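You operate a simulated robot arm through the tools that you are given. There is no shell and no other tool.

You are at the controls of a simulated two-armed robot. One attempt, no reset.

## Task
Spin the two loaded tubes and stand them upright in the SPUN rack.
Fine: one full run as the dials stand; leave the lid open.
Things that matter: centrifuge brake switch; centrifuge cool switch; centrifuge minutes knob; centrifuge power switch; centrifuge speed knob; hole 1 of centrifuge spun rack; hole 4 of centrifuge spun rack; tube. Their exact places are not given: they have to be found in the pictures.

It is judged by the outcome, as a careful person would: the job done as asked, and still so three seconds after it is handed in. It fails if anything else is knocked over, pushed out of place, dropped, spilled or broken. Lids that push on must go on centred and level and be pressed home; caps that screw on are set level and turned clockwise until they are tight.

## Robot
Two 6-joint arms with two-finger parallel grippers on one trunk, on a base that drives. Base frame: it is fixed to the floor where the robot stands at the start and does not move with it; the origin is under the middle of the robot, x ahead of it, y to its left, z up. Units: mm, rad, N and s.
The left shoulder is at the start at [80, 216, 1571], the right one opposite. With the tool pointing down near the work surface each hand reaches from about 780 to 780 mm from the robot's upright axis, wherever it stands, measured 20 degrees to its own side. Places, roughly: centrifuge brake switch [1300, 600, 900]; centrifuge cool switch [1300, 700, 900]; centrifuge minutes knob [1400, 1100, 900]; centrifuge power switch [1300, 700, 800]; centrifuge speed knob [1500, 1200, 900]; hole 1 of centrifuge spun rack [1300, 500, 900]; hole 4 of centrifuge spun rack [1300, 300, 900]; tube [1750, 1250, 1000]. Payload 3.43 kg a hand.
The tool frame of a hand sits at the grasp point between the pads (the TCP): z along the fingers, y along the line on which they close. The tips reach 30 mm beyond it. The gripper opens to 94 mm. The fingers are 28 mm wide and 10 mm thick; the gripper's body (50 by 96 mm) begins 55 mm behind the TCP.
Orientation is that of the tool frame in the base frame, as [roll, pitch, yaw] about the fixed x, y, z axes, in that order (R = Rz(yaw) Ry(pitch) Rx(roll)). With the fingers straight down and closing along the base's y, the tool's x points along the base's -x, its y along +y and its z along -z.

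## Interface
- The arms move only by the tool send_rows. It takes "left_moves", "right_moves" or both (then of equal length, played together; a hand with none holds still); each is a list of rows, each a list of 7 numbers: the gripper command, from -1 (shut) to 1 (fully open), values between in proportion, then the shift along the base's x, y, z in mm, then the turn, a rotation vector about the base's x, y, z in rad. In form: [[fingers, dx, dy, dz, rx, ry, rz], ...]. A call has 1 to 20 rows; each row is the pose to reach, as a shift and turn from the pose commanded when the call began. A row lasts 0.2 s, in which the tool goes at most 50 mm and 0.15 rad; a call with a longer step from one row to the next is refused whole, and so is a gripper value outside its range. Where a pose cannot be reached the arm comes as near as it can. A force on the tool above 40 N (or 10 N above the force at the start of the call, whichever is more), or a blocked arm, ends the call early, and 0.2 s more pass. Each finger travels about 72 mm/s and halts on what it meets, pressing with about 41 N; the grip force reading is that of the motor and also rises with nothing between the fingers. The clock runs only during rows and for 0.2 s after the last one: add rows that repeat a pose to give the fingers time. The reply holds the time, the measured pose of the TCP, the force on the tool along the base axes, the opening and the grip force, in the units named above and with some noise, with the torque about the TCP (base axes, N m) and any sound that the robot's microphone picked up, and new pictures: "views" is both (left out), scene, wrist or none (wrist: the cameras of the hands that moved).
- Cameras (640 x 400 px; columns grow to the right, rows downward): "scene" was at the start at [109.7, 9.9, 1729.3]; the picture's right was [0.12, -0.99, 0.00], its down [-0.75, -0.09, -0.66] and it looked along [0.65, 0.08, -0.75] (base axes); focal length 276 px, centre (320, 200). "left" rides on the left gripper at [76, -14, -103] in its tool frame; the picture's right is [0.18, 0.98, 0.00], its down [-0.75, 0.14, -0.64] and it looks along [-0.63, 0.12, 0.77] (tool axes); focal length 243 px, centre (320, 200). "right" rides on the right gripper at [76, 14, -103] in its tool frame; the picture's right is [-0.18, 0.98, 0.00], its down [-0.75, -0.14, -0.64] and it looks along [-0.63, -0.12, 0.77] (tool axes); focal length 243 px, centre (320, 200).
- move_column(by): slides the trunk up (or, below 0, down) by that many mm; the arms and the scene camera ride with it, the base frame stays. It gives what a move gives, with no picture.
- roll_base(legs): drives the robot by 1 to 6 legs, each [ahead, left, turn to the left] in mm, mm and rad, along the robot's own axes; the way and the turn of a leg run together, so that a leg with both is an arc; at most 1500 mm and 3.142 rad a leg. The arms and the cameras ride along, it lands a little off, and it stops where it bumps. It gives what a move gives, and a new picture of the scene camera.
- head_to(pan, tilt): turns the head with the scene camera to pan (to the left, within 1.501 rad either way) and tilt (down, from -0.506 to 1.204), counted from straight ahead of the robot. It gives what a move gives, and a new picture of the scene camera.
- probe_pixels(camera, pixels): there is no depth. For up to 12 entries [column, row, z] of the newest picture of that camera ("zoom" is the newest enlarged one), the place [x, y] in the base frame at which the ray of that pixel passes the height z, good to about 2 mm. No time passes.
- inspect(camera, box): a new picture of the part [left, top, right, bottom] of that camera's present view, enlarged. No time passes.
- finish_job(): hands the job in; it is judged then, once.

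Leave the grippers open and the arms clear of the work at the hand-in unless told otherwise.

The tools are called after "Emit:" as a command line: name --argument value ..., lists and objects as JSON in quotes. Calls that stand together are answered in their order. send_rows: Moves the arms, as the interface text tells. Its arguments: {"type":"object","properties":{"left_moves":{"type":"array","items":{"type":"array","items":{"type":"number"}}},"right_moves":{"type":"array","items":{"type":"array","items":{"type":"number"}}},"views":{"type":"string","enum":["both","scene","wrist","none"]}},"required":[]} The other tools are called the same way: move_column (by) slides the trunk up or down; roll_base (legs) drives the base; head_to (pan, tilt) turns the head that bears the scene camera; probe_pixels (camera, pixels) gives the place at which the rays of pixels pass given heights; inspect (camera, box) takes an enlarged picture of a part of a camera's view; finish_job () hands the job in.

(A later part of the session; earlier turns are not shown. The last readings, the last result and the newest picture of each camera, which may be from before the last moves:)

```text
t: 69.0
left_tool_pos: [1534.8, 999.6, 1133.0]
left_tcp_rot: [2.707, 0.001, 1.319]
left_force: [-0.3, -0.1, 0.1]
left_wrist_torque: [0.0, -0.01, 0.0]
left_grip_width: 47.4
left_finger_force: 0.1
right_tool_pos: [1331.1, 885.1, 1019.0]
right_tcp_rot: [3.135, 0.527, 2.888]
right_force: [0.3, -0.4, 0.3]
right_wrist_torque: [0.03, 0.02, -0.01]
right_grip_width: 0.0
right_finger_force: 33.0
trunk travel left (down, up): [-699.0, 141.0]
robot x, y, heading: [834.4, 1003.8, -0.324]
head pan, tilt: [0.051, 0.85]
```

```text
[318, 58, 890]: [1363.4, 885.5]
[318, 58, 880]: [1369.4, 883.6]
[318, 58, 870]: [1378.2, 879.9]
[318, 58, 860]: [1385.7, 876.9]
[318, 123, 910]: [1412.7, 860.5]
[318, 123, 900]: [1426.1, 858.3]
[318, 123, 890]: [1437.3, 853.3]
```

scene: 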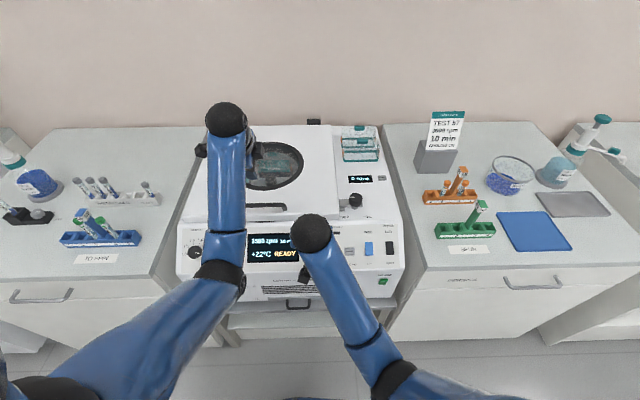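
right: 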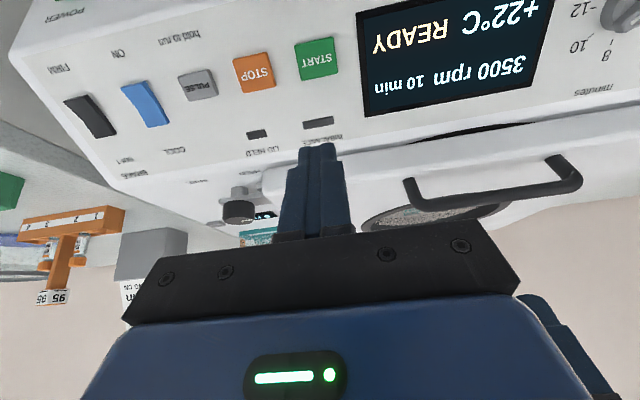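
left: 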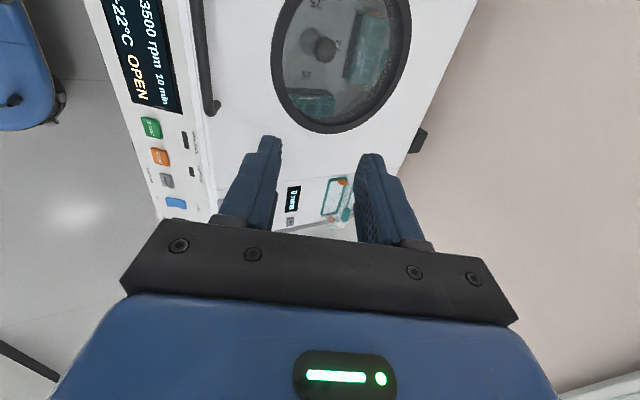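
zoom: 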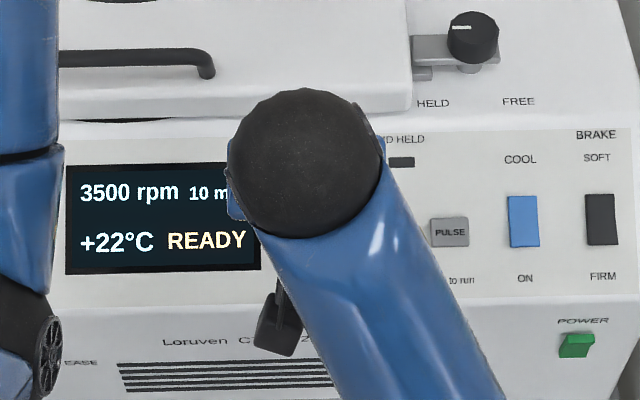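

Refined: START face ≈ (1382, 878, 866). I approach along the panel normal to about 8 mm before it.

Emit:
send_rows --right_moves '[[-1, 4, 2, -40, 0, 0, 0], [-1, 7, 4, -75, 0, 0, 0], [-1, 20, 1, -98, 0, 0, 0], [-1, 32, -2.4, -119, 0, 0, 0], [-1, 32, -2.4, -119, 0, 0, 0]]' --views "both"

Emit:
inspect --camera "right" --box '[220, 40, 440, 180]'

```text
t: 70.2
left_tool_pos: [1532.8, 1000.0, 1132.8]
left_tcp_rot: [2.707, 0.002, 1.318]
left_force: [-0.3, -0.6, 0.1]
left_wrist_torque: [0.0, -0.02, 0.01]
left_grip_width: 47.0
left_finger_force: 0.1
right_tool_pos: [1361.2, 885.1, 904.8]
right_tcp_rot: [3.136, 0.525, 2.889]
right_force: [-0.3, 0.0, 0.0]
right_wrist_torque: [0.02, -0.01, -0.02]
right_grip_width: 0.2
right_finger_force: 33.3
trunk travel left (down, up): [-699.0, 141.0]
robot x, y, heading: [835.5, 1004.7, -0.326]
head pan, tilt: [0.051, 0.85]
```

scene: 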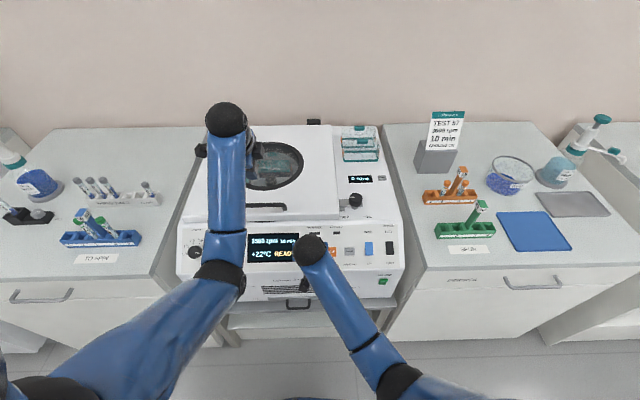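
right: 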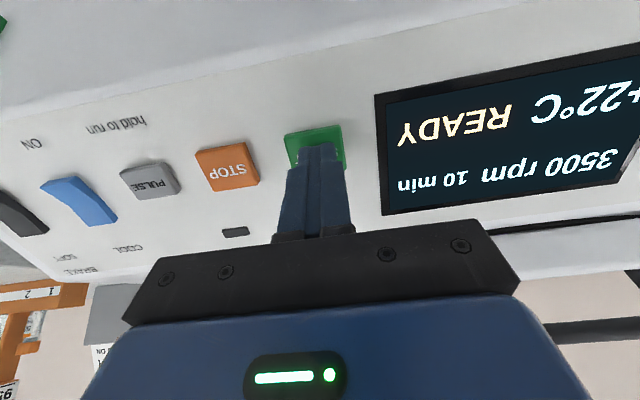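

```text
2.86 times, centred on (330, 110) of right
```

zoom: 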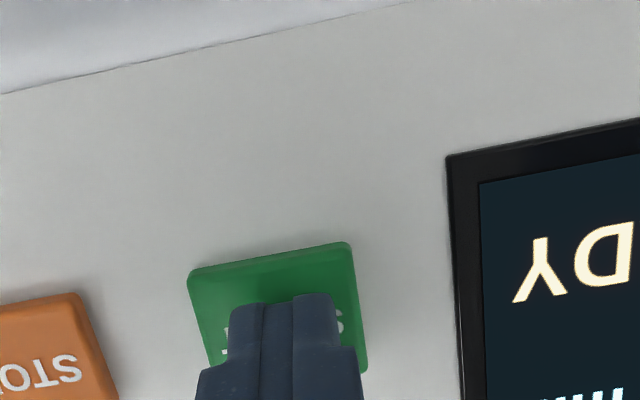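

The tip is over the green button. I press along the normal in small steps and look.

Emit:
send_rows --right_moves '[[-1, 2, -0.5, -3.5, 0, 0, 0], [-1, 3.9, -1, -7, 0, 0, 0], [-1, 5.4, -1.4, -9.5, 0, 0, 0], [-1, 6.8, -1.7, -12, 0, 0, 0], [-1, 6.8, -1.7, -12, 0, 0, 0]]' --views "both"

Emit:
inspect --camera "right" --box '[220, 40, 440, 180]'

```text
t: 71.4
left_tool_pos: [1531.2, 1001.6, 1135.8]
left_tcp_rot: [2.703, 0.002, 1.319]
left_force: [0.6, -0.1, 0.1]
left_wrist_torque: [-0.07, -0.02, -0.02]
left_grip_width: 47.2
left_finger_force: 0.0
right_tool_pos: [1364.8, 882.8, 893.8]
right_tcp_rot: [3.131, 0.533, 2.888]
right_force: [-3.8, 1.0, 26.2]
right_wrist_torque: [-0.12, -0.63, -0.04]
right_grip_width: 0.0
right_finger_force: 32.7
trunk travel left (down, up): [-699.0, 141.0]
robot x, y, heading: [839.3, 1001.4, -0.325]
head pan, tilt: [0.051, 0.85]
heard: click
```

scene: 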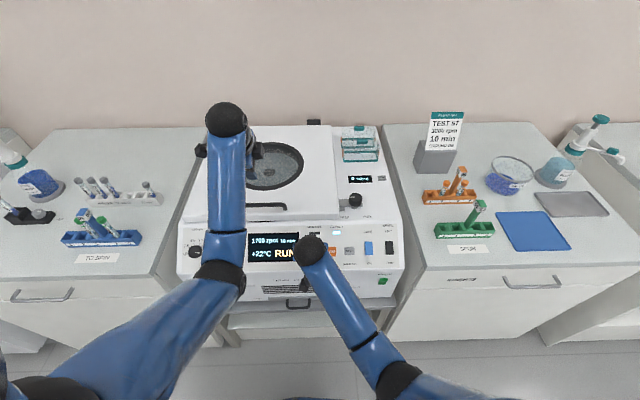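
right: 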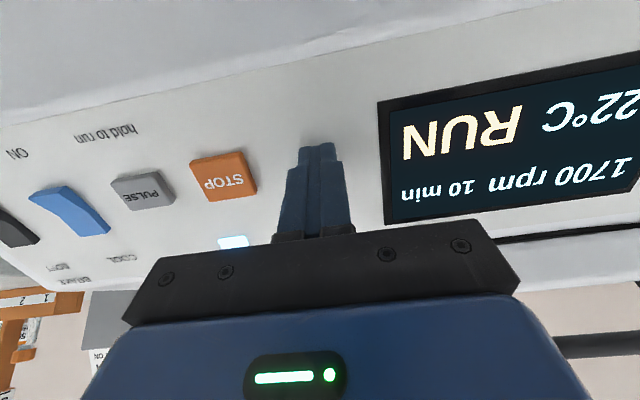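

```text
2.86 times, centred on (330, 110) of right
```

zoom: 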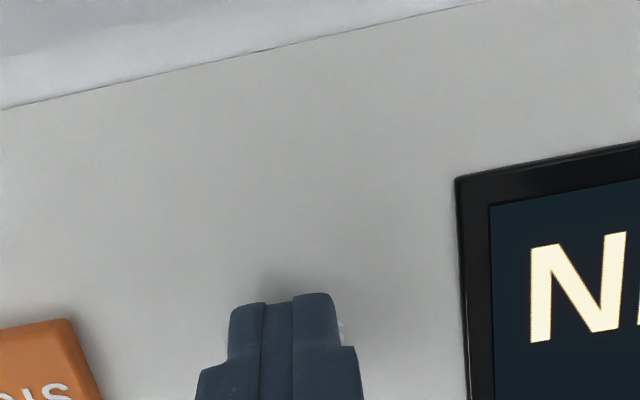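

A click, and the display says RUN with the speed rising; the LID HELD lamp is lit. I withdraw the right hand along the same line.

Emit:
send_rows --right_moves '[[-1, -6, 1.5, 10, 0, 0, 0], [-1, -16, 4, 28, 0, 0, 0], [-1, -36, 9, 65, 0, 0, 0], [-1, -60, -20, 100, 0, 0, 0], [-1, -60, -60, 110, 0, 0, 0], [-1, -60, -60, 110, 0, 0, 0]]' --views "both"

Emit:
inspect --camera "scene" --box '[230, 170, 400, 276]'

```text
refused: row 4 steps farther than a row can; nothing moved
```

```text
3.76 times, centred on (315, 223) of scene
```

zoom: 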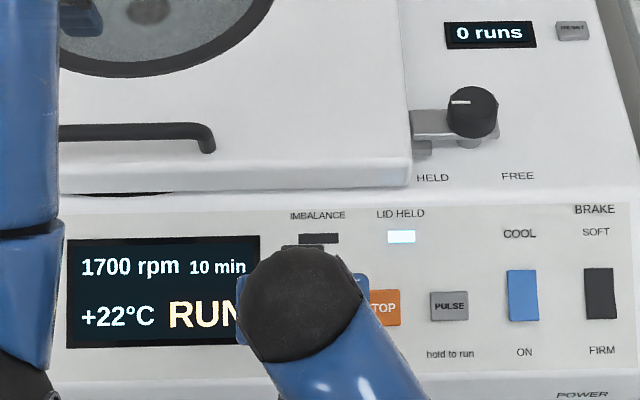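

One step was too long; I resend the withdrawal with shorter steps.

Emit:
send_rows --right_moves '[[-1, -6, 1.5, 10, 0, 0, 0], [-1, -16, 4, 28, 0, 0, 0], [-1, -34, 8, 60, 0, 0, 0], [-1, -45, -10, 90, 0, 0, 0], [-1, -50, -45, 105, 0, 0, 0], [-1, -50, -90, 110, 0, 0, 0], [-1, -50, -90, 110, 0, 0, 0]]' --views "both"

Emit:
inspect --camera "scene" --box '[230, 170, 400, 276]'

```text
t: 73.0
left_tool_pos: [1534.7, 1000.7, 1132.6]
left_tcp_rot: [2.706, 0.001, 1.318]
left_force: [0.4, 0.5, 0.1]
left_wrist_torque: [0.02, 0.02, 0.05]
left_grip_width: 47.0
left_finger_force: 0.1
right_tool_pos: [1313.7, 792.8, 1002.7]
right_tcp_rot: [3.135, 0.523, 2.889]
right_force: [0.7, -0.5, -0.2]
right_wrist_torque: [0.04, -0.01, 0.05]
right_grip_width: 0.0
right_finger_force: 32.7
trunk travel left (down, up): [-699.0, 141.0]
robot x, y, heading: [834.5, 1006.4, -0.321]
head pan, tilt: [0.051, 0.85]
```

scene: 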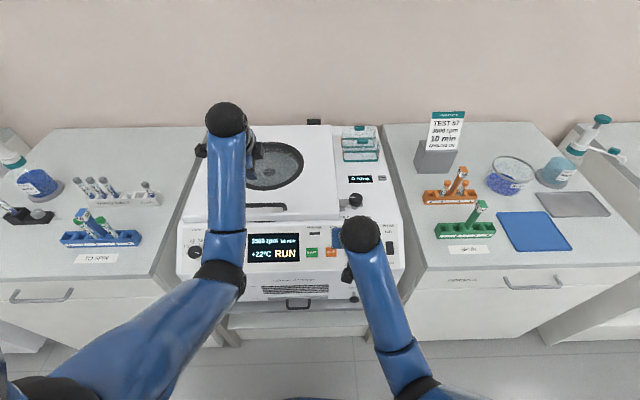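
right: 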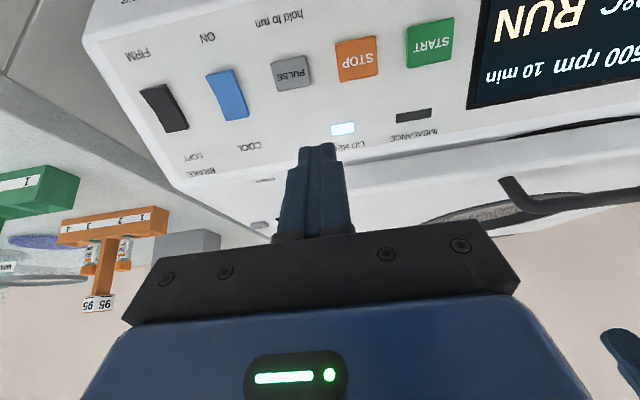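

```text
3.76 times, centred on (315, 223) of scene
```

zoom: 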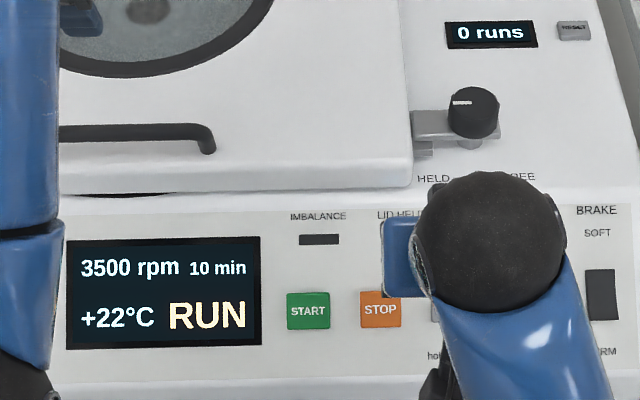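

It's at 3500 rpm, RUN. While it runs I bring the right hand back upright over the knob, opened, without touching.

Emit:
send_rows --right_moves '[[-0.5, 0, 0, 30, 0.02, 0.08, 0], [0.0, 10, -10, 60, 0.04, 0.16, 0], [0.25, 40, -25, 75, 0.06, 0.24, 0], [0.25, 72, -40, 75, 0.085, 0.336, 0], [0.25, 104, -56, 75, 0.106, 0.42, 0], [0.25, 136, -73, 75, 0.128, 0.504, 0], [0.25, 168, -90, 75, 0.128, 0.504, 0], [0.25, 168, -90, 75, 0.128, 0.504, 0], [0.25, 168, -90, 75, 0.128, 0.504, 0], [0.25, 168, -90, 75, 0.128, 0.504, 0]]' --views "both"

Emit:
inspect --camera "scene" --box '[230, 170, 400, 276]'

```text
t: 75.2
left_tool_pos: [1534.4, 999.8, 1134.2]
left_tcp_rot: [2.707, 0.002, 1.318]
left_force: [-0.5, -0.1, 0.0]
left_wrist_torque: [0.0, 0.02, -0.03]
left_grip_width: 46.8
left_finger_force: 0.1
right_tool_pos: [1483.4, 702.1, 1074.4]
right_tcp_rot: [3.136, 0.004, 2.889]
right_force: [0.1, 0.1, -0.2]
right_wrist_torque: [0.02, -0.04, 0.01]
right_grip_width: 58.7
right_finger_force: 0.2
right hand out of reach, approached as far as the arm can: row 2, 3, 4, 5
trunk travel left (down, up): [-699.0, 141.0]
robot x, y, heading: [838.1, 1006.3, -0.325]
head pan, tilt: [0.051, 0.85]
```

scene: 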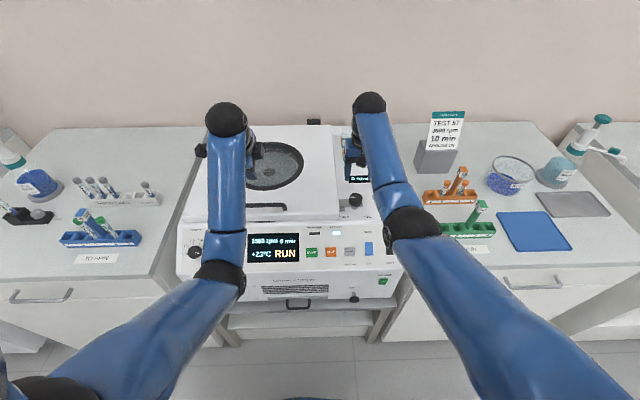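
right: 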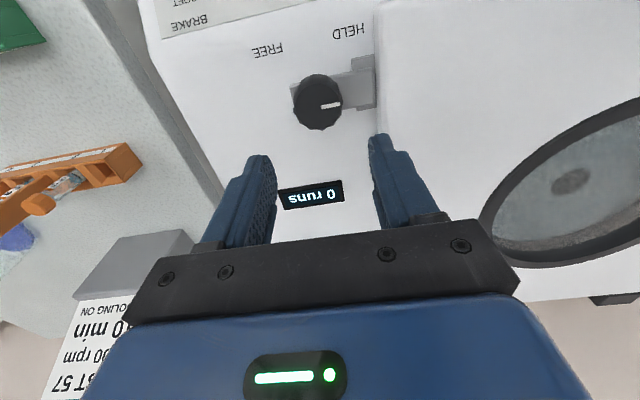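

```text
3.76 times, centred on (315, 223) of scene
```

zoom: 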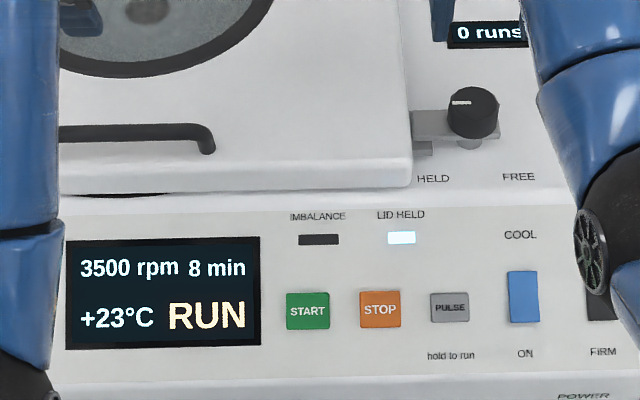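

Minutes count down about one per second (8 min left). I wait with holding rows.

Emit:
send_rows --right_moves '[[0.25, 0, 0, 0, 0, 0, 0], [0.25, 0, 0, 0, 0, 0, 0], [0.25, 0, 0, 0, 0, 0, 0], [0.25, 0, 0, 0, 0, 0, 0], [0.25, 0, 0, 0, 0, 0, 0], [0.25, 0, 0, 0, 0, 0, 0], [0.25, 0, 0, 0, 0, 0, 0], [0.25, 0, 0, 0, 0, 0, 0], [0.25, 0, 0, 0, 0, 0, 0], [0.25, 0, 0, 0, 0, 0, 0], [0.25, 0, 0, 0, 0, 0, 0], [0.25, 0, 0, 0, 0, 0, 0], [0.25, 0, 0, 0, 0, 0, 0], [0.25, 0, 0, 0, 0, 0, 0], [0.25, 0, 0, 0, 0, 0, 0], [0.25, 0, 0, 0, 0, 0, 0], [0.25, 0, 0, 0, 0, 0, 0], [0.25, 0, 0, 0, 0, 0, 0], [0.25, 0, 0, 0, 0, 0, 0], [0.25, 0, 0, 0, 0, 0, 0]]' --views "none"

Emit:
send_rows --right_moves '[[0.25, 0, 0, 0, 0, 0, 0], [0.25, 0, 0, 0, 0, 0, 0], [0.25, 0, 0, 0, 0, 0, 0], [0.25, 0, 0, 0, 0, 0, 0], [0.25, 0, 0, 0, 0, 0, 0], [0.25, 0, 0, 0, 0, 0, 0], [0.25, 0, 0, 0, 0, 0, 0], [0.25, 0, 0, 0, 0, 0, 0], [0.25, 0, 0, 0, 0, 0, 0], [0.25, 0, 0, 0, 0, 0, 0], [0.25, 0, 0, 0, 0, 0, 0], [0.25, 0, 0, 0, 0, 0, 0], [0.25, 0, 0, 0, 0, 0, 0], [0.25, 0, 0, 0, 0, 0, 0], [0.25, 0, 0, 0, 0, 0, 0], [0.25, 0, 0, 0, 0, 0, 0], [0.25, 0, 0, 0, 0, 0, 0], [0.25, 0, 0, 0, 0, 0, 0], [0.25, 0, 0, 0, 0, 0, 0], [0.25, 0, 0, 0, 0, 0, 0]]' --views "none"

Emit:
inspect --camera "scene" --box '[230, 170, 400, 276]'

```text
t: 79.4
left_tool_pos: [1533.8, 1000.6, 1132.1]
left_tcp_rot: [2.707, 0.003, 1.318]
left_force: [-0.3, 0.0, 0.8]
left_wrist_torque: [0.0, 0.0, 0.0]
left_grip_width: 47.0
left_finger_force: 0.1
right_tool_pos: [1484.2, 701.4, 1074.1]
right_tcp_rot: [3.137, 0.006, 2.887]
right_force: [-0.8, 0.3, 0.2]
right_wrist_torque: [0.0, -0.02, 0.0]
right_grip_width: 58.7
right_finger_force: 0.1
trunk travel left (down, up): [-699.0, 141.0]
robot x, y, heading: [837.0, 1006.5, -0.325]
head pan, tilt: [0.051, 0.85]
```

```text
t: 83.6
left_tool_pos: [1534.0, 1000.7, 1133.3]
left_tcp_rot: [2.706, 0.003, 1.318]
left_force: [0.3, -0.3, -0.3]
left_wrist_torque: [0.0, 0.0, 0.0]
left_grip_width: 47.1
left_finger_force: 0.0
right_tool_pos: [1483.0, 703.3, 1074.3]
right_tcp_rot: [3.136, 0.006, 2.888]
right_force: [-0.3, -0.9, -0.1]
right_wrist_torque: [-0.01, 0.01, -0.01]
right_grip_width: 58.6
right_finger_force: 0.1
trunk travel left (down, up): [-699.0, 141.0]
robot x, y, heading: [835.9, 1004.9, -0.323]
head pan, tilt: [0.051, 0.85]
```

```text
3.76 times, centred on (315, 223) of scene
```

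zoom: 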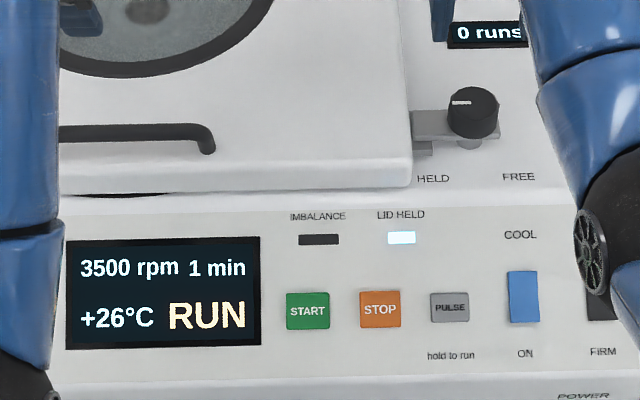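

One minute left. I keep waiting.

Emit:
send_rows --right_moves '[[0.25, 0, 0, 0, 0, 0, 0], [0.25, 0, 0, 0, 0, 0, 0], [0.25, 0, 0, 0, 0, 0, 0], [0.25, 0, 0, 0, 0, 0, 0], [0.25, 0, 0, 0, 0, 0, 0], [0.25, 0, 0, 0, 0, 0, 0], [0.25, 0, 0, 0, 0, 0, 0], [0.25, 0, 0, 0, 0, 0, 0], [0.25, 0, 0, 0, 0, 0, 0], [0.25, 0, 0, 0, 0, 0, 0], [0.25, 0, 0, 0, 0, 0, 0], [0.25, 0, 0, 0, 0, 0, 0], [0.25, 0, 0, 0, 0, 0, 0], [0.25, 0, 0, 0, 0, 0, 0], [0.25, 0, 0, 0, 0, 0, 0], [0.25, 0, 0, 0, 0, 0, 0], [0.25, 0, 0, 0, 0, 0, 0], [0.25, 0, 0, 0, 0, 0, 0], [0.25, 0, 0, 0, 0, 0, 0], [0.25, 0, 0, 0, 0, 0, 0]]' --views "scene"

Emit:
inspect --camera "scene" --box '[230, 170, 400, 276]'

```text
t: 87.8
left_tool_pos: [1534.5, 1000.3, 1132.4]
left_tcp_rot: [2.706, 0.002, 1.318]
left_force: [0.1, 0.5, -0.1]
left_wrist_torque: [0.0, 0.03, 0.02]
left_grip_width: 47.0
left_finger_force: 0.0
right_tool_pos: [1484.6, 702.4, 1074.3]
right_tcp_rot: [3.136, 0.007, 2.888]
right_force: [0.1, -0.4, 0.1]
right_wrist_torque: [0.03, -0.01, 0.0]
right_grip_width: 59.0
right_finger_force: 0.1
trunk travel left (down, up): [-699.0, 141.0]
robot x, y, heading: [837.7, 1005.6, -0.32]
head pan, tilt: [0.051, 0.85]
```

scene: 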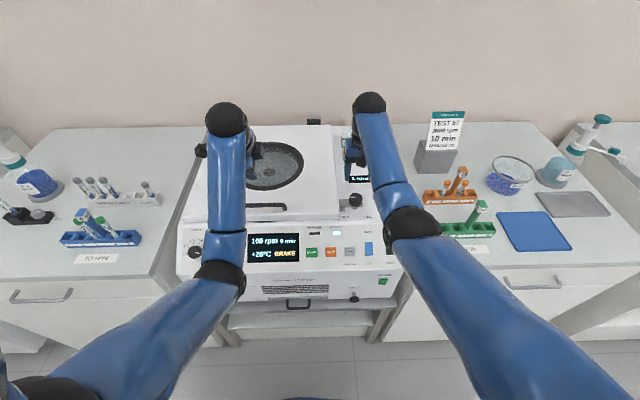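

```text
3.76 times, centred on (315, 223) of scene
```

zoom: 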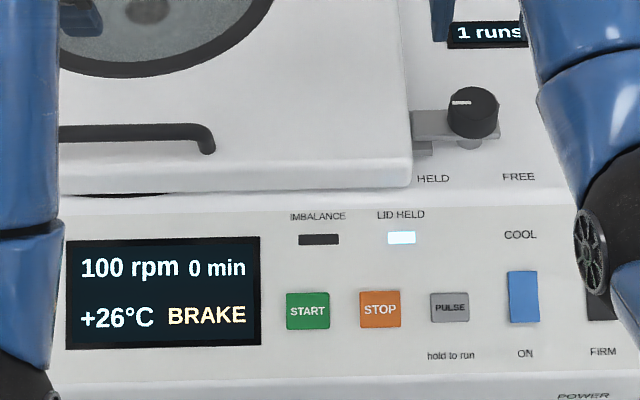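

It is braking (100 rpm), the counter shows 1 run. A bit more waiting until it stands still.

Emit:
send_rows --right_moves '[[0.25, 0, 0, 0, 0, 0, 0], [0.25, 0, 0, 0, 0, 0, 0], [0.25, 0, 0, 0, 0, 0, 0], [0.25, 0, 0, 0, 0, 0, 0], [0.25, 0, 0, 0, 0, 0, 0], [0.25, 0, 0, 0, 0, 0, 0], [0.25, 0, 0, 0, 0, 0, 0], [0.25, 0, 0, 0, 0, 0, 0], [0.25, 0, 0, 0, 0, 0, 0], [0.25, 0, 0, 0, 0, 0, 0]]' --views "both"

Emit:
inspect --camera "scene" --box '[230, 170, 400, 276]'

```text
t: 90.0
left_tool_pos: [1534.0, 1001.0, 1132.0]
left_tcp_rot: [2.707, 0.001, 1.317]
left_force: [0.2, 1.0, -0.9]
left_wrist_torque: [0.03, -0.01, -0.01]
left_grip_width: 47.1
left_finger_force: 0.1
right_tool_pos: [1483.4, 702.7, 1074.2]
right_tcp_rot: [3.137, 0.005, 2.887]
right_force: [0.5, 0.9, 1.0]
right_wrist_torque: [0.01, 0.04, 0.02]
right_grip_width: 58.9
right_finger_force: 0.0
trunk travel left (down, up): [-699.0, 141.0]
robot x, y, heading: [840.5, 1005.9, -0.322]
head pan, tilt: [0.051, 0.85]
```

scene: 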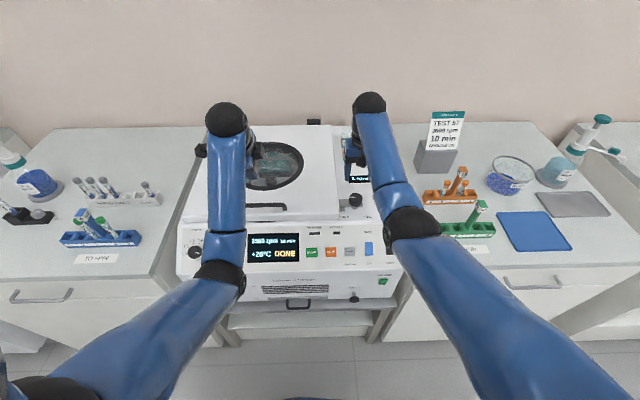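
right: 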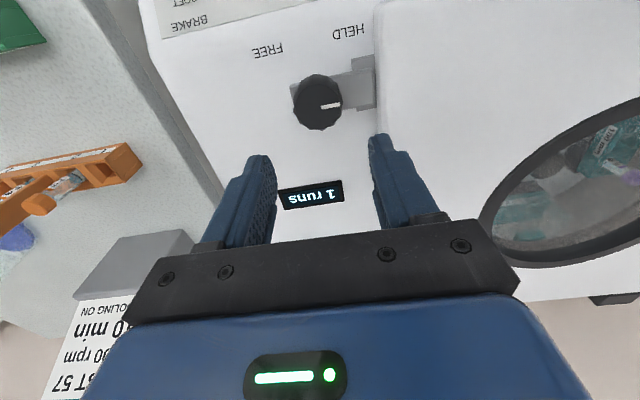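

```text
3.76 times, centred on (315, 223) of scene
```

zoom: 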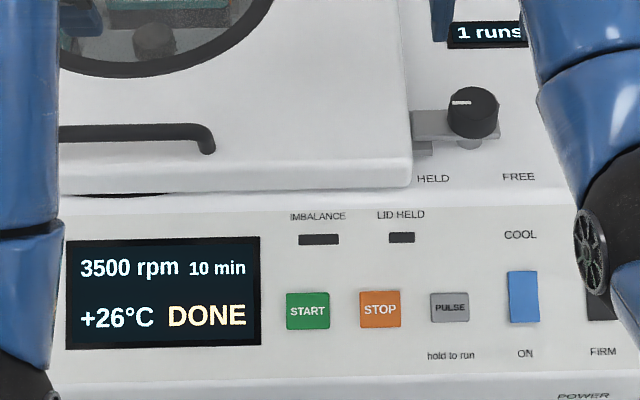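

DONE, 1 run, LID HELD lamp out. I lower the right hand onto the knob again and grip it.

Emit:
send_rows --right_moves '[[0.25, -1, 0, -40, 0, 0, 0], [0.25, -1, 0, -75, 0, 0, 0], [0.25, -1, 0, -90, 0, 0, 0], [0.25, -1, 0, -93, 0, 0, 0], [0.0, -1, 0, -93, 0, 0, 0], [-0.2, -1, 0, -93, 0, 0, 0], [-0.2, -1, 0, -93, 0, 0, 0]]' --views "wrist"

```text
t: 91.6
left_tool_pos: [1533.8, 999.6, 1133.0]
left_tcp_rot: [2.706, 0.002, 1.317]
left_force: [0.3, 0.3, 0.4]
left_wrist_torque: [-0.01, -0.02, 0.0]
left_grip_width: 46.8
left_finger_force: 0.1
right_tool_pos: [1482.7, 701.8, 980.1]
right_tcp_rot: [3.138, 0.005, 2.888]
right_force: [0.0, -1.1, -1.0]
right_wrist_torque: [-0.61, -0.25, 0.07]
right_grip_width: 42.8
right_finger_force: 44.7
trunk travel left (down, up): [-699.0, 141.0]
robot x, y, heading: [831.6, 1003.2, -0.323]
head pan, tilt: [0.051, 0.85]
```

right: 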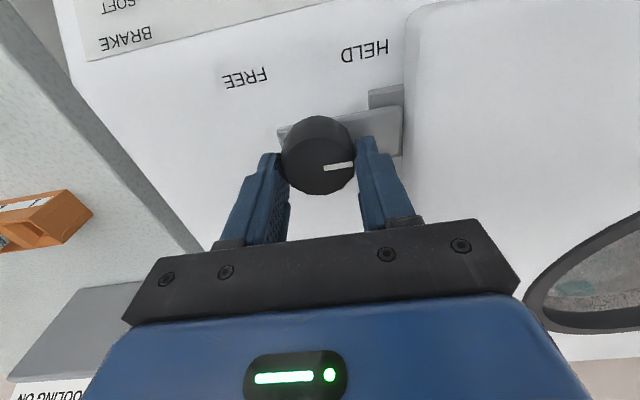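

Gripped. I turn it counter-clockwise back by 90° to where the plate points to the front.

Emit:
send_rows --right_moves '[[-0.2, 0, 0, 0, 0, 0, 0.11], [-0.2, 0, 0, 0, 0, 0, 0.22], [-0.2, 0, 0, 0, 0, 0, 0.33], [-0.2, 0, 0, 0, 0, 0, 0.44], [-0.2, 0, 0, 0, 0, 0, 0.55], [-0.2, 0, 0, 0, 0, 0, 0.66], [-0.2, 0, 0, 0, 0, 0, 0.77], [-0.2, 0, 0, 0, 0, 0, 0.88], [-0.2, 0, 0, 0, 0, 0, 0.99], [-0.2, 0, 0, 0, 0, 0, 1.1], [-0.2, 0, 0, 0, 0, 0, 1.21], [-0.2, 0, 0, 0, 0, 0, 1.32], [-0.2, 0, 0, 0, 0, 0, 1.43], [-0.2, 0, 0, 0, 0, 0, 1.54], [-0.2, 0, 0, 0, 0, 0, 1.57], [-0.2, 0, 0, 0, 0, 0, 1.57]]' --views "both"

Emit:
inspect --camera "scene" --box '[230, 170, 400, 276]'

```text
t: 95.0
left_tool_pos: [1530.7, 1003.9, 1133.6]
left_tcp_rot: [2.706, 0.003, 1.317]
left_force: [-0.2, 0.0, 0.4]
left_wrist_torque: [0.01, -0.01, 0.0]
left_grip_width: 46.9
left_finger_force: 0.1
right_tool_pos: [1480.4, 707.5, 981.2]
right_tcp_rot: [3.133, 0.005, -1.822]
right_force: [-24.4, 24.7, -15.5]
right_wrist_torque: [-0.08, -0.26, -0.12]
right_grip_width: 42.7
right_finger_force: 45.1
trunk travel left (down, up): [-699.0, 141.0]
robot x, y, heading: [834.7, 1001.6, -0.316]
head pan, tilt: [0.051, 0.85]
```

scene: 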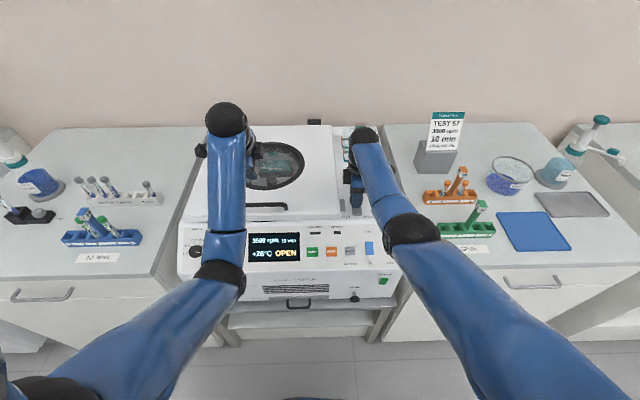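
right: 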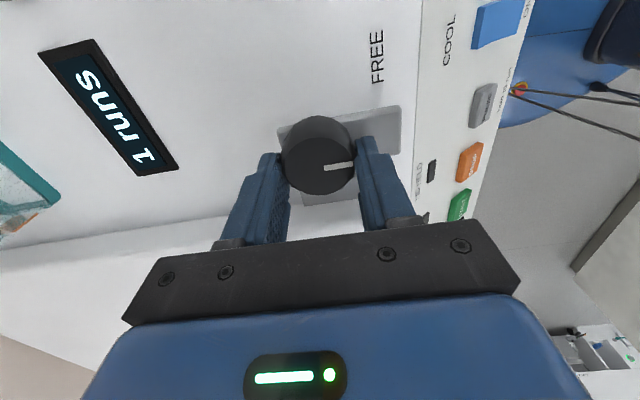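

```text
3.76 times, centred on (315, 223) of scene
```

zoom: 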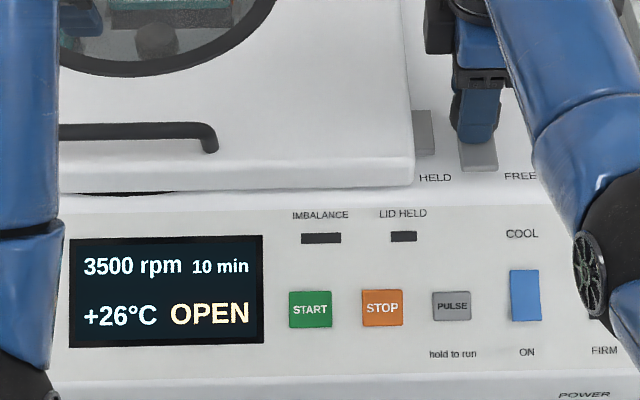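

OPEN again; plate to the front. I release, lift, and move the right hand aside to the right so the lid can swing up.

Emit:
send_rows --right_moves '[[-0.1, -4, 4, 0, 0, 0, 0], [0.2, -4, 4, 0, 0, 0, 0], [0.4, -4, 4, 2, 0, 0, 0], [0.4, -4, 4, 30, 0, 0, 0], [0.4, -4, 4, 70, 0, 0, 0], [0.4, -4, 4, 110, 0, 0, 0], [0.4, -14, -35, 130, 0, 0, 0], [0.4, -24, -75, 140, 0, 0, 0], [0.4, -34, -115, 140, 0, 0, 0], [0.4, -44, -155, 140, 0, 0, 0], [0.4, -44, -155, 140, 0, 0, 0]]' --views "both"

Emit:
inspect --camera "scene" --box '[230, 120, 400, 226]'

```text
t: 97.4
left_tool_pos: [1534.3, 1000.4, 1132.6]
left_tcp_rot: [2.707, 0.001, 1.32]
left_force: [0.9, -0.2, 0.2]
left_wrist_torque: [0.01, 0.01, 0.02]
left_grip_width: 47.3
left_finger_force: 0.0
right_tool_pos: [1442.2, 547.2, 1121.4]
right_tcp_rot: [3.136, 0.006, -1.824]
right_force: [-0.7, 0.5, -0.2]
right_wrist_torque: [0.02, 0.02, 0.03]
right_grip_width: 65.9
right_finger_force: 0.1
right hand out of reach, approached as far as the arm can: row 7, 8, 9, 10, 11
trunk travel left (down, up): [-699.0, 141.0]
robot x, y, heading: [841.5, 1006.7, -0.323]
head pan, tilt: [0.051, 0.85]
```

scene: 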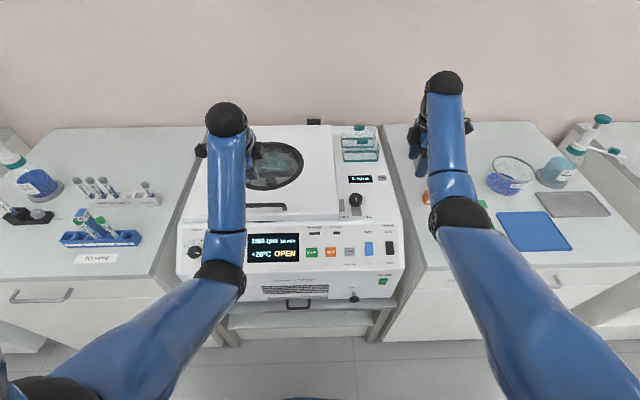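
right: 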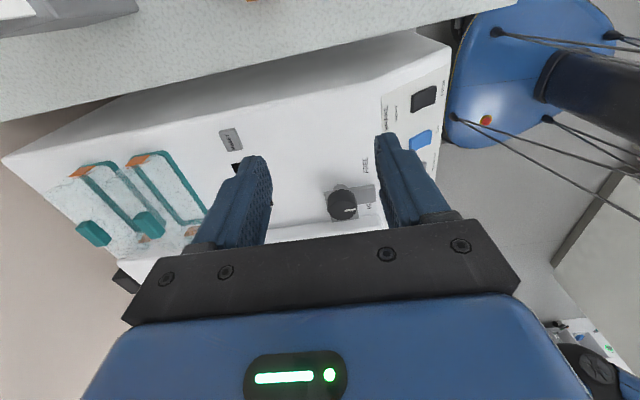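

```text
3.76 times, centred on (315, 173) of scene
```

zoom: 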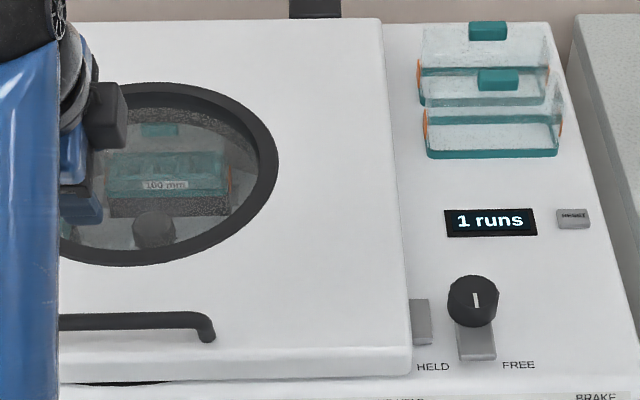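

Lid is free. For opening it I restore the trunk height (+140), since the handle ends up high.

Emit:
move_column --by 140

```text
t: 99.1
left_tool_pos: [1534.9, 1000.3, 1272.4]
left_tcp_rot: [2.706, 0.001, 1.319]
left_force: [1.0, -0.4, -1.0]
left_wrist_torque: [0.01, -0.01, 0.0]
left_grip_width: 46.9
left_finger_force: 0.1
right_tool_pos: [1443.0, 547.7, 1261.4]
right_tcp_rot: [3.136, 0.005, -1.824]
right_force: [-0.2, -0.4, -0.2]
right_wrist_torque: [0.0, -0.02, -0.01]
right_grip_width: 66.0
right_finger_force: 0.0
trunk travel left (down, up): [-839.0, 1.0]
robot x, y, heading: [839.1, 1002.4, -0.321]
head pan, tilt: [0.051, 0.85]
```

I retrace the left hand's path back to just in front of the handle bar.

Emit:
send_rows --left_moves '[[0.0, -20, 5, -20, -0.04, -0.14, 0], [-0.1, -40, 11, -50, -0.07, -0.26, 0], [-0.2, -60, 16, -85, -0.1, -0.38, 0], [-0.3, -80, 20, -125, -0.13, -0.5, 0], [-0.3, -90, 23, -165, -0.16, -0.62, 0], [-0.3, -102, 26, -205, -0.19, -0.74, 0], [-0.3, -102, 26, -246, -0.19, -0.74, 0], [-0.3, -102, 26, -246, -0.19, -0.74, 0]]' --views "both"

Emit:
inspect --camera "left" --box '[200, 0, 440, 220]'

Emit:
inspect --camera "scene" --box '[190, 190, 340, 284]'

```text
t: 100.9
left_tool_pos: [1430.7, 1025.6, 1026.6]
left_tcp_rot: [1.944, 0.0, 1.317]
left_force: [-1.1, -0.5, -0.9]
left_wrist_torque: [-0.01, 0.0, 0.02]
left_grip_width: 33.0
left_finger_force: 0.2
right_tool_pos: [1442.4, 546.7, 1260.2]
right_tcp_rot: [3.137, 0.005, -1.825]
right_force: [0.2, -0.8, 0.0]
right_wrist_torque: [0.0, 0.0, 0.0]
right_grip_width: 65.7
right_finger_force: 0.1
trunk travel left (down, up): [-839.0, 1.0]
robot x, y, heading: [838.5, 1006.3, -0.318]
head pan, tilt: [0.051, 0.85]
```

scene: 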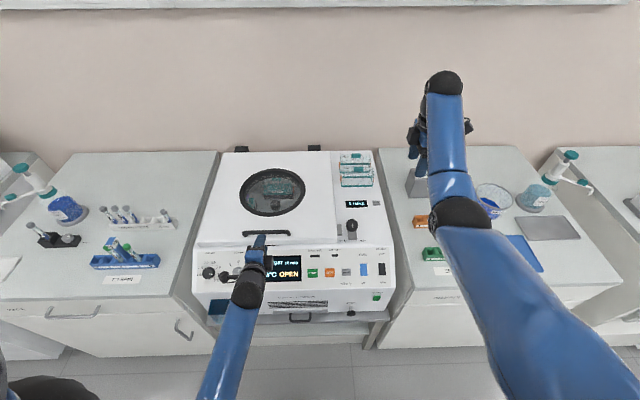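
left: 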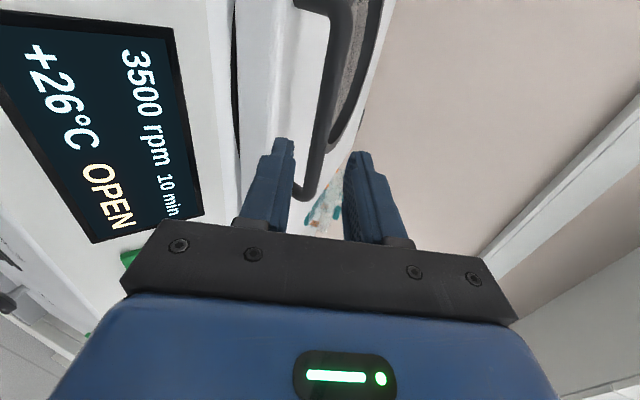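

```text
1.82 times, centred on (320, 110) of left
```

zoom: 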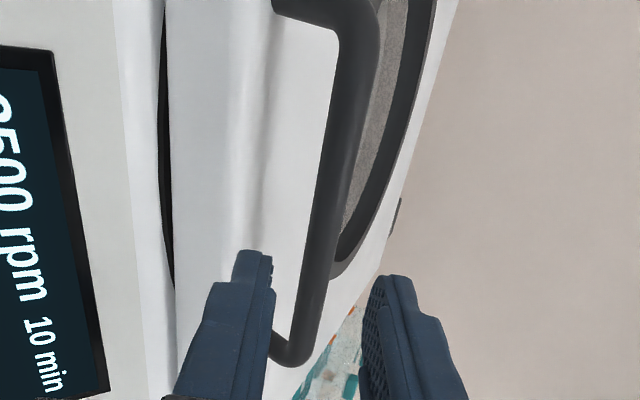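

```text
4.26 times, centred on (265, 237) of scene
```

zoom: 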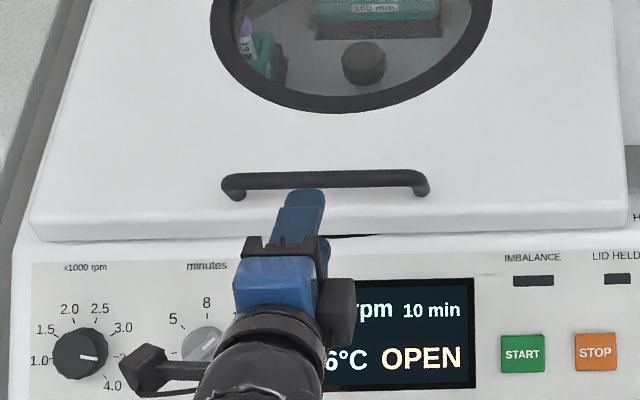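

The bar lies between the finger lines. I advance 77 mm along the fingers and cage it.

Emit:
send_rows --left_moves '[[-0.3, 20, -5, -8, 0, 0, 0], [-0.3, 40, -10, -16, 0, 0, 0], [-0.3, 58, -14.5, -23, 0, 0, 0], [-0.3, 72, -18, -29, 0, 0, 0], [-0.3, 72, -18, -29, 0, 0, 0], [-0.5, 72, -18, -29, 0, 0, 0], [-0.5, 72, -18, -29, 0, 0, 0]]' --views "both"

Emit:
inspect --camera "left" --box '[200, 0, 440, 220]'

```text
t: 102.5
left_tool_pos: [1503.7, 1010.1, 997.4]
left_tcp_rot: [1.942, 0.0, 1.317]
left_force: [-0.5, 0.3, 0.9]
left_wrist_torque: [0.0, 0.02, -0.01]
left_grip_width: 23.8
left_finger_force: 0.1
right_tool_pos: [1442.1, 547.1, 1262.0]
right_tcp_rot: [3.136, 0.005, -1.824]
right_force: [-1.0, 1.1, 0.2]
right_wrist_torque: [-0.01, 0.03, 0.01]
right_grip_width: 66.0
right_finger_force: 0.0
trunk travel left (down, up): [-839.0, 1.0]
robot x, y, heading: [838.3, 1004.8, -0.323]
head pan, tilt: [0.051, 0.85]
```

scene: 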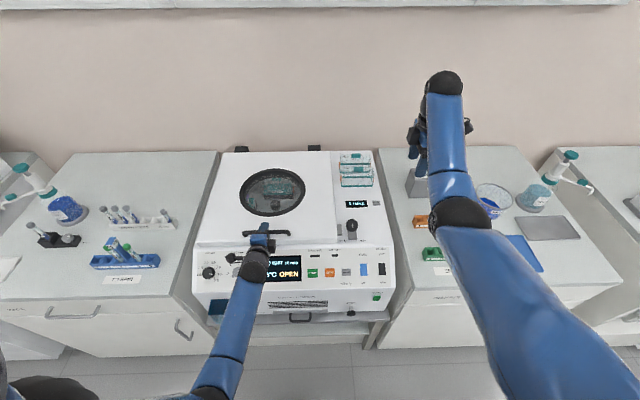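
left: 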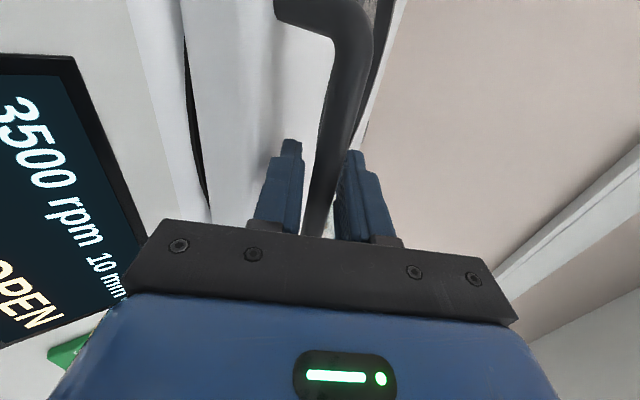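

```text
1.82 times, centred on (320, 110) of left
```

zoom: 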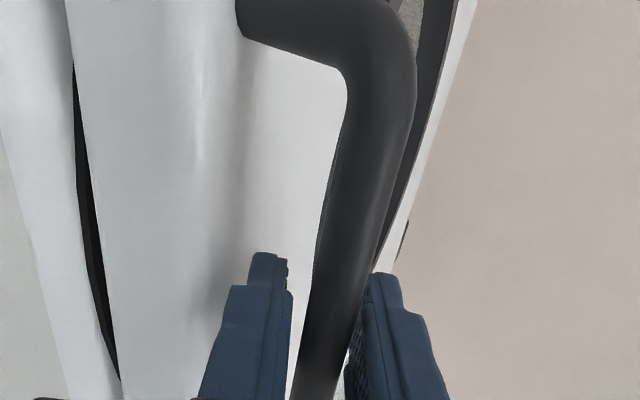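

Caged. I lift along the reverse arc, first 20°.

Emit:
send_rows --left_moves '[[-0.5, 2, -0.5, 16, 0.002, 0.01, 0], [-0.5, 4, -1, 33.3, 0.005, 0.019, 0], [-0.5, 7, -1.8, 50, 0.011, 0.044, 0], [-0.5, 10.2, -2.6, 66.2, 0.017, 0.068, 0], [-0.5, 14.4, -3.6, 82, 0.021, 0.083, 0], [-0.5, 18.6, -4.7, 98.5, 0.025, 0.097, 0], [-0.5, 29.2, -7.4, 130.2, 0.035, 0.136, 0], [-0.5, 41.9, -10.7, 161.1, 0.042, 0.167, 0], [-0.5, 41.9, -10.7, 161.1, 0.042, 0.167, 0]]' --views "both"

Emit:
inspect --camera "left" --box '[200, 0, 440, 220]'

```text
t: 104.5
left_tool_pos: [1545.3, 998.0, 1159.5]
left_tcp_rot: [2.115, 0.001, 1.316]
left_force: [-0.5, 0.2, -1.4]
left_wrist_torque: [0.03, 0.01, 0.02]
left_grip_width: 23.8
left_finger_force: 1.2
right_tool_pos: [1442.1, 547.0, 1261.1]
right_tcp_rot: [3.138, 0.006, -1.825]
right_force: [-0.7, 0.6, 0.3]
right_wrist_torque: [0.01, -0.01, -0.04]
right_grip_width: 65.9
right_finger_force: 0.0
trunk travel left (down, up): [-839.0, 1.0]
robot x, y, heading: [839.5, 1005.3, -0.322]
head pan, tilt: [0.051, 0.85]
```

scene: 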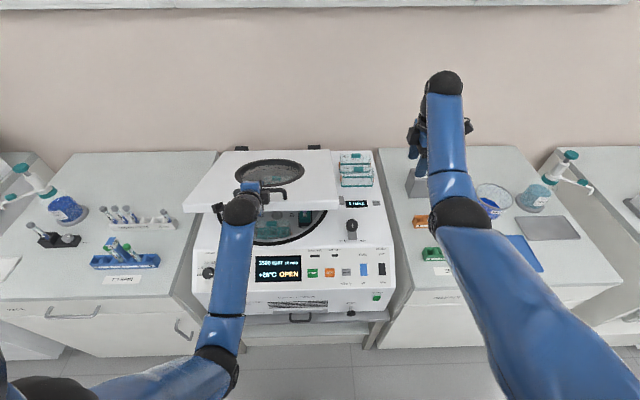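
left: 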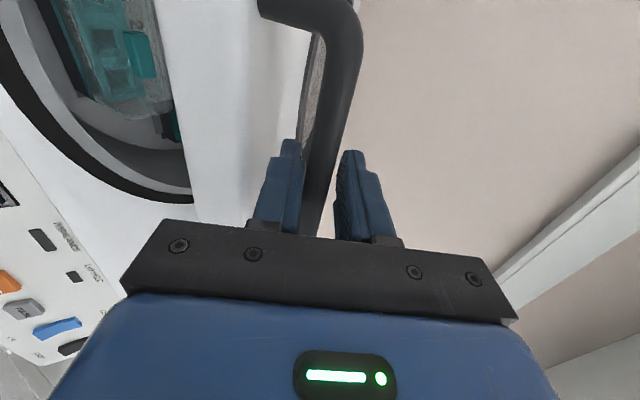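

```text
1.82 times, centred on (320, 110) of left
```

zoom: 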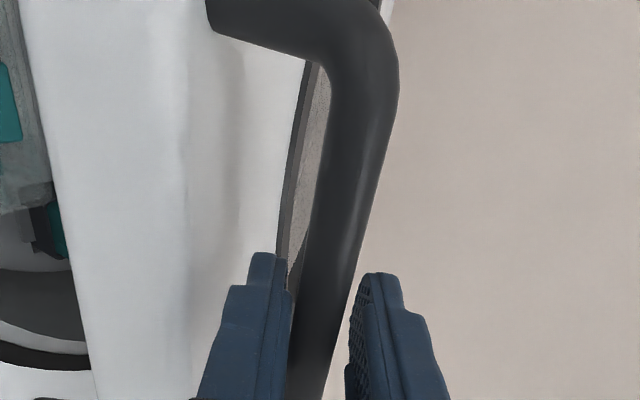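

Follows well. I continue to the original open angle.

Emit:
send_rows --left_moves '[[-0.5, 14.7, -3.8, 29.8, 0.009, 0.037, 0], [-0.5, 31.4, -8, 58.5, 0.019, 0.076, 0], [-0.5, 50.1, -12.8, 86, 0.028, 0.109, 0], [-0.5, 70.4, -18, 112, 0.037, 0.143, 0], [-0.5, 92.6, -23.6, 136.5, 0.044, 0.172, 0], [-0.5, 116.4, -29.7, 159.4, 0.05, 0.197, 0], [-0.5, 141.6, -36.1, 180.4, 0.056, 0.221, 0], [-0.5, 168.2, -42.9, 199.7, 0.06, 0.234, 0], [-0.5, 196, -50, 216.9, 0.06, 0.234, 0], [-0.5, 222.8, -56.8, 231.1, 0.06, 0.234, 0], [-0.5, 222.8, -56.8, 231.1, 0.06, 0.234, 0]]' --views "both"

Emit:
inspect --camera "left" --box '[200, 0, 440, 220]'

```text
t: 106.9
left_tool_pos: [1767.7, 941.4, 1390.9]
left_tcp_rot: [2.352, 0.003, 1.318]
left_force: [-1.7, 0.1, 4.9]
left_wrist_torque: [0.04, -0.1, 0.02]
left_grip_width: 25.3
left_finger_force: 1.3
right_tool_pos: [1437.2, 548.4, 1263.0]
right_tcp_rot: [3.141, 0.007, -1.824]
right_force: [0.0, -0.1, 0.1]
right_wrist_torque: [-0.02, -0.03, 0.0]
right_grip_width: 65.8
right_finger_force: 0.1
trunk travel left (down, up): [-839.0, 1.0]
robot x, y, heading: [834.4, 1000.9, -0.321]
head pan, tilt: [0.051, 0.85]
```

scene: 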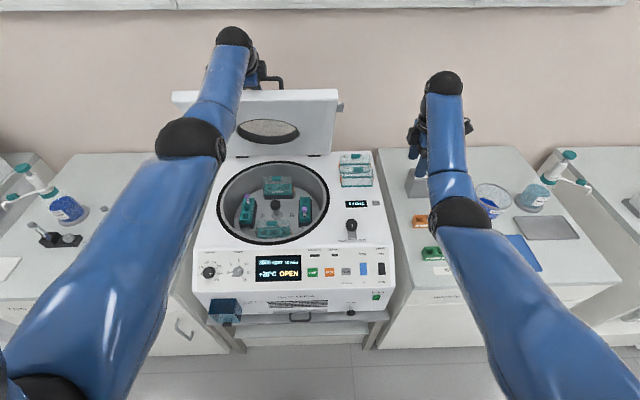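
left: 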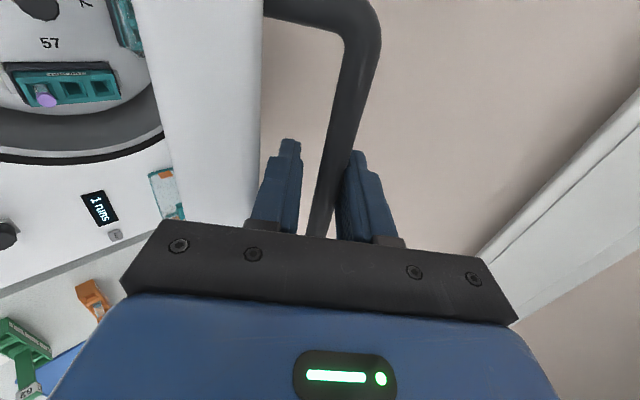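

```text
1.82 times, centred on (320, 110) of left
```

zoom: 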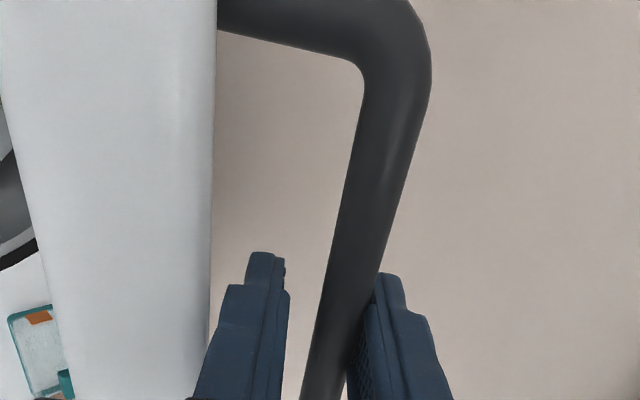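

The lid pushes lightly upward on its own (holds itself open). I open the fingers a bit and withdraw along the approach line.

Emit:
send_rows --left_moves '[[-0.35, 0, 0, 0, 0, 0, 0], [-0.3, 0, 0, 0, 0, 0, 0], [-0.3, -14, 3.6, 15, 0, 0, 0], [-0.3, -35, 9, 37, 0, 0, 0], [-0.3, -58, 14.8, 60, 0, 0, 0], [-0.3, -85, 21.7, 88, 0, 0, 0], [-0.3, -110, 28, 100, 0, 0, 0], [-0.3, -110, 28, 100, 0, 0, 0]]' --views "both"

```text
t: 108.7
left_tool_pos: [1658.8, 969.9, 1488.1]
left_tcp_rot: [2.358, 0.002, 1.319]
left_force: [0.8, 1.0, -0.8]
left_wrist_torque: [0.0, 0.0, 0.05]
left_grip_width: 32.9
left_finger_force: 0.0
right_tool_pos: [1442.6, 546.4, 1261.2]
right_tcp_rot: [3.136, 0.004, -1.824]
right_force: [0.5, 0.3, -0.4]
right_wrist_torque: [0.0, 0.0, 0.0]
right_grip_width: 65.8
right_finger_force: 0.1
trunk travel left (down, up): [-839.0, 1.0]
robot x, y, heading: [837.3, 1001.6, -0.321]
head pan, tilt: [0.051, 0.85]
```

scene: 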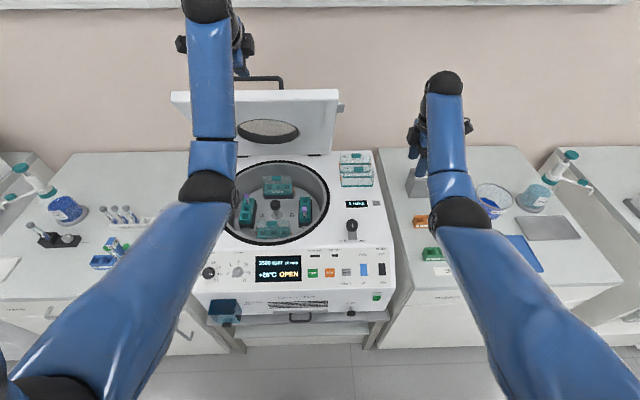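
left: 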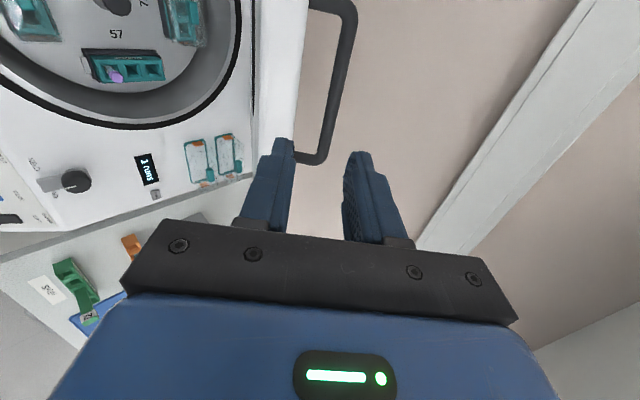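

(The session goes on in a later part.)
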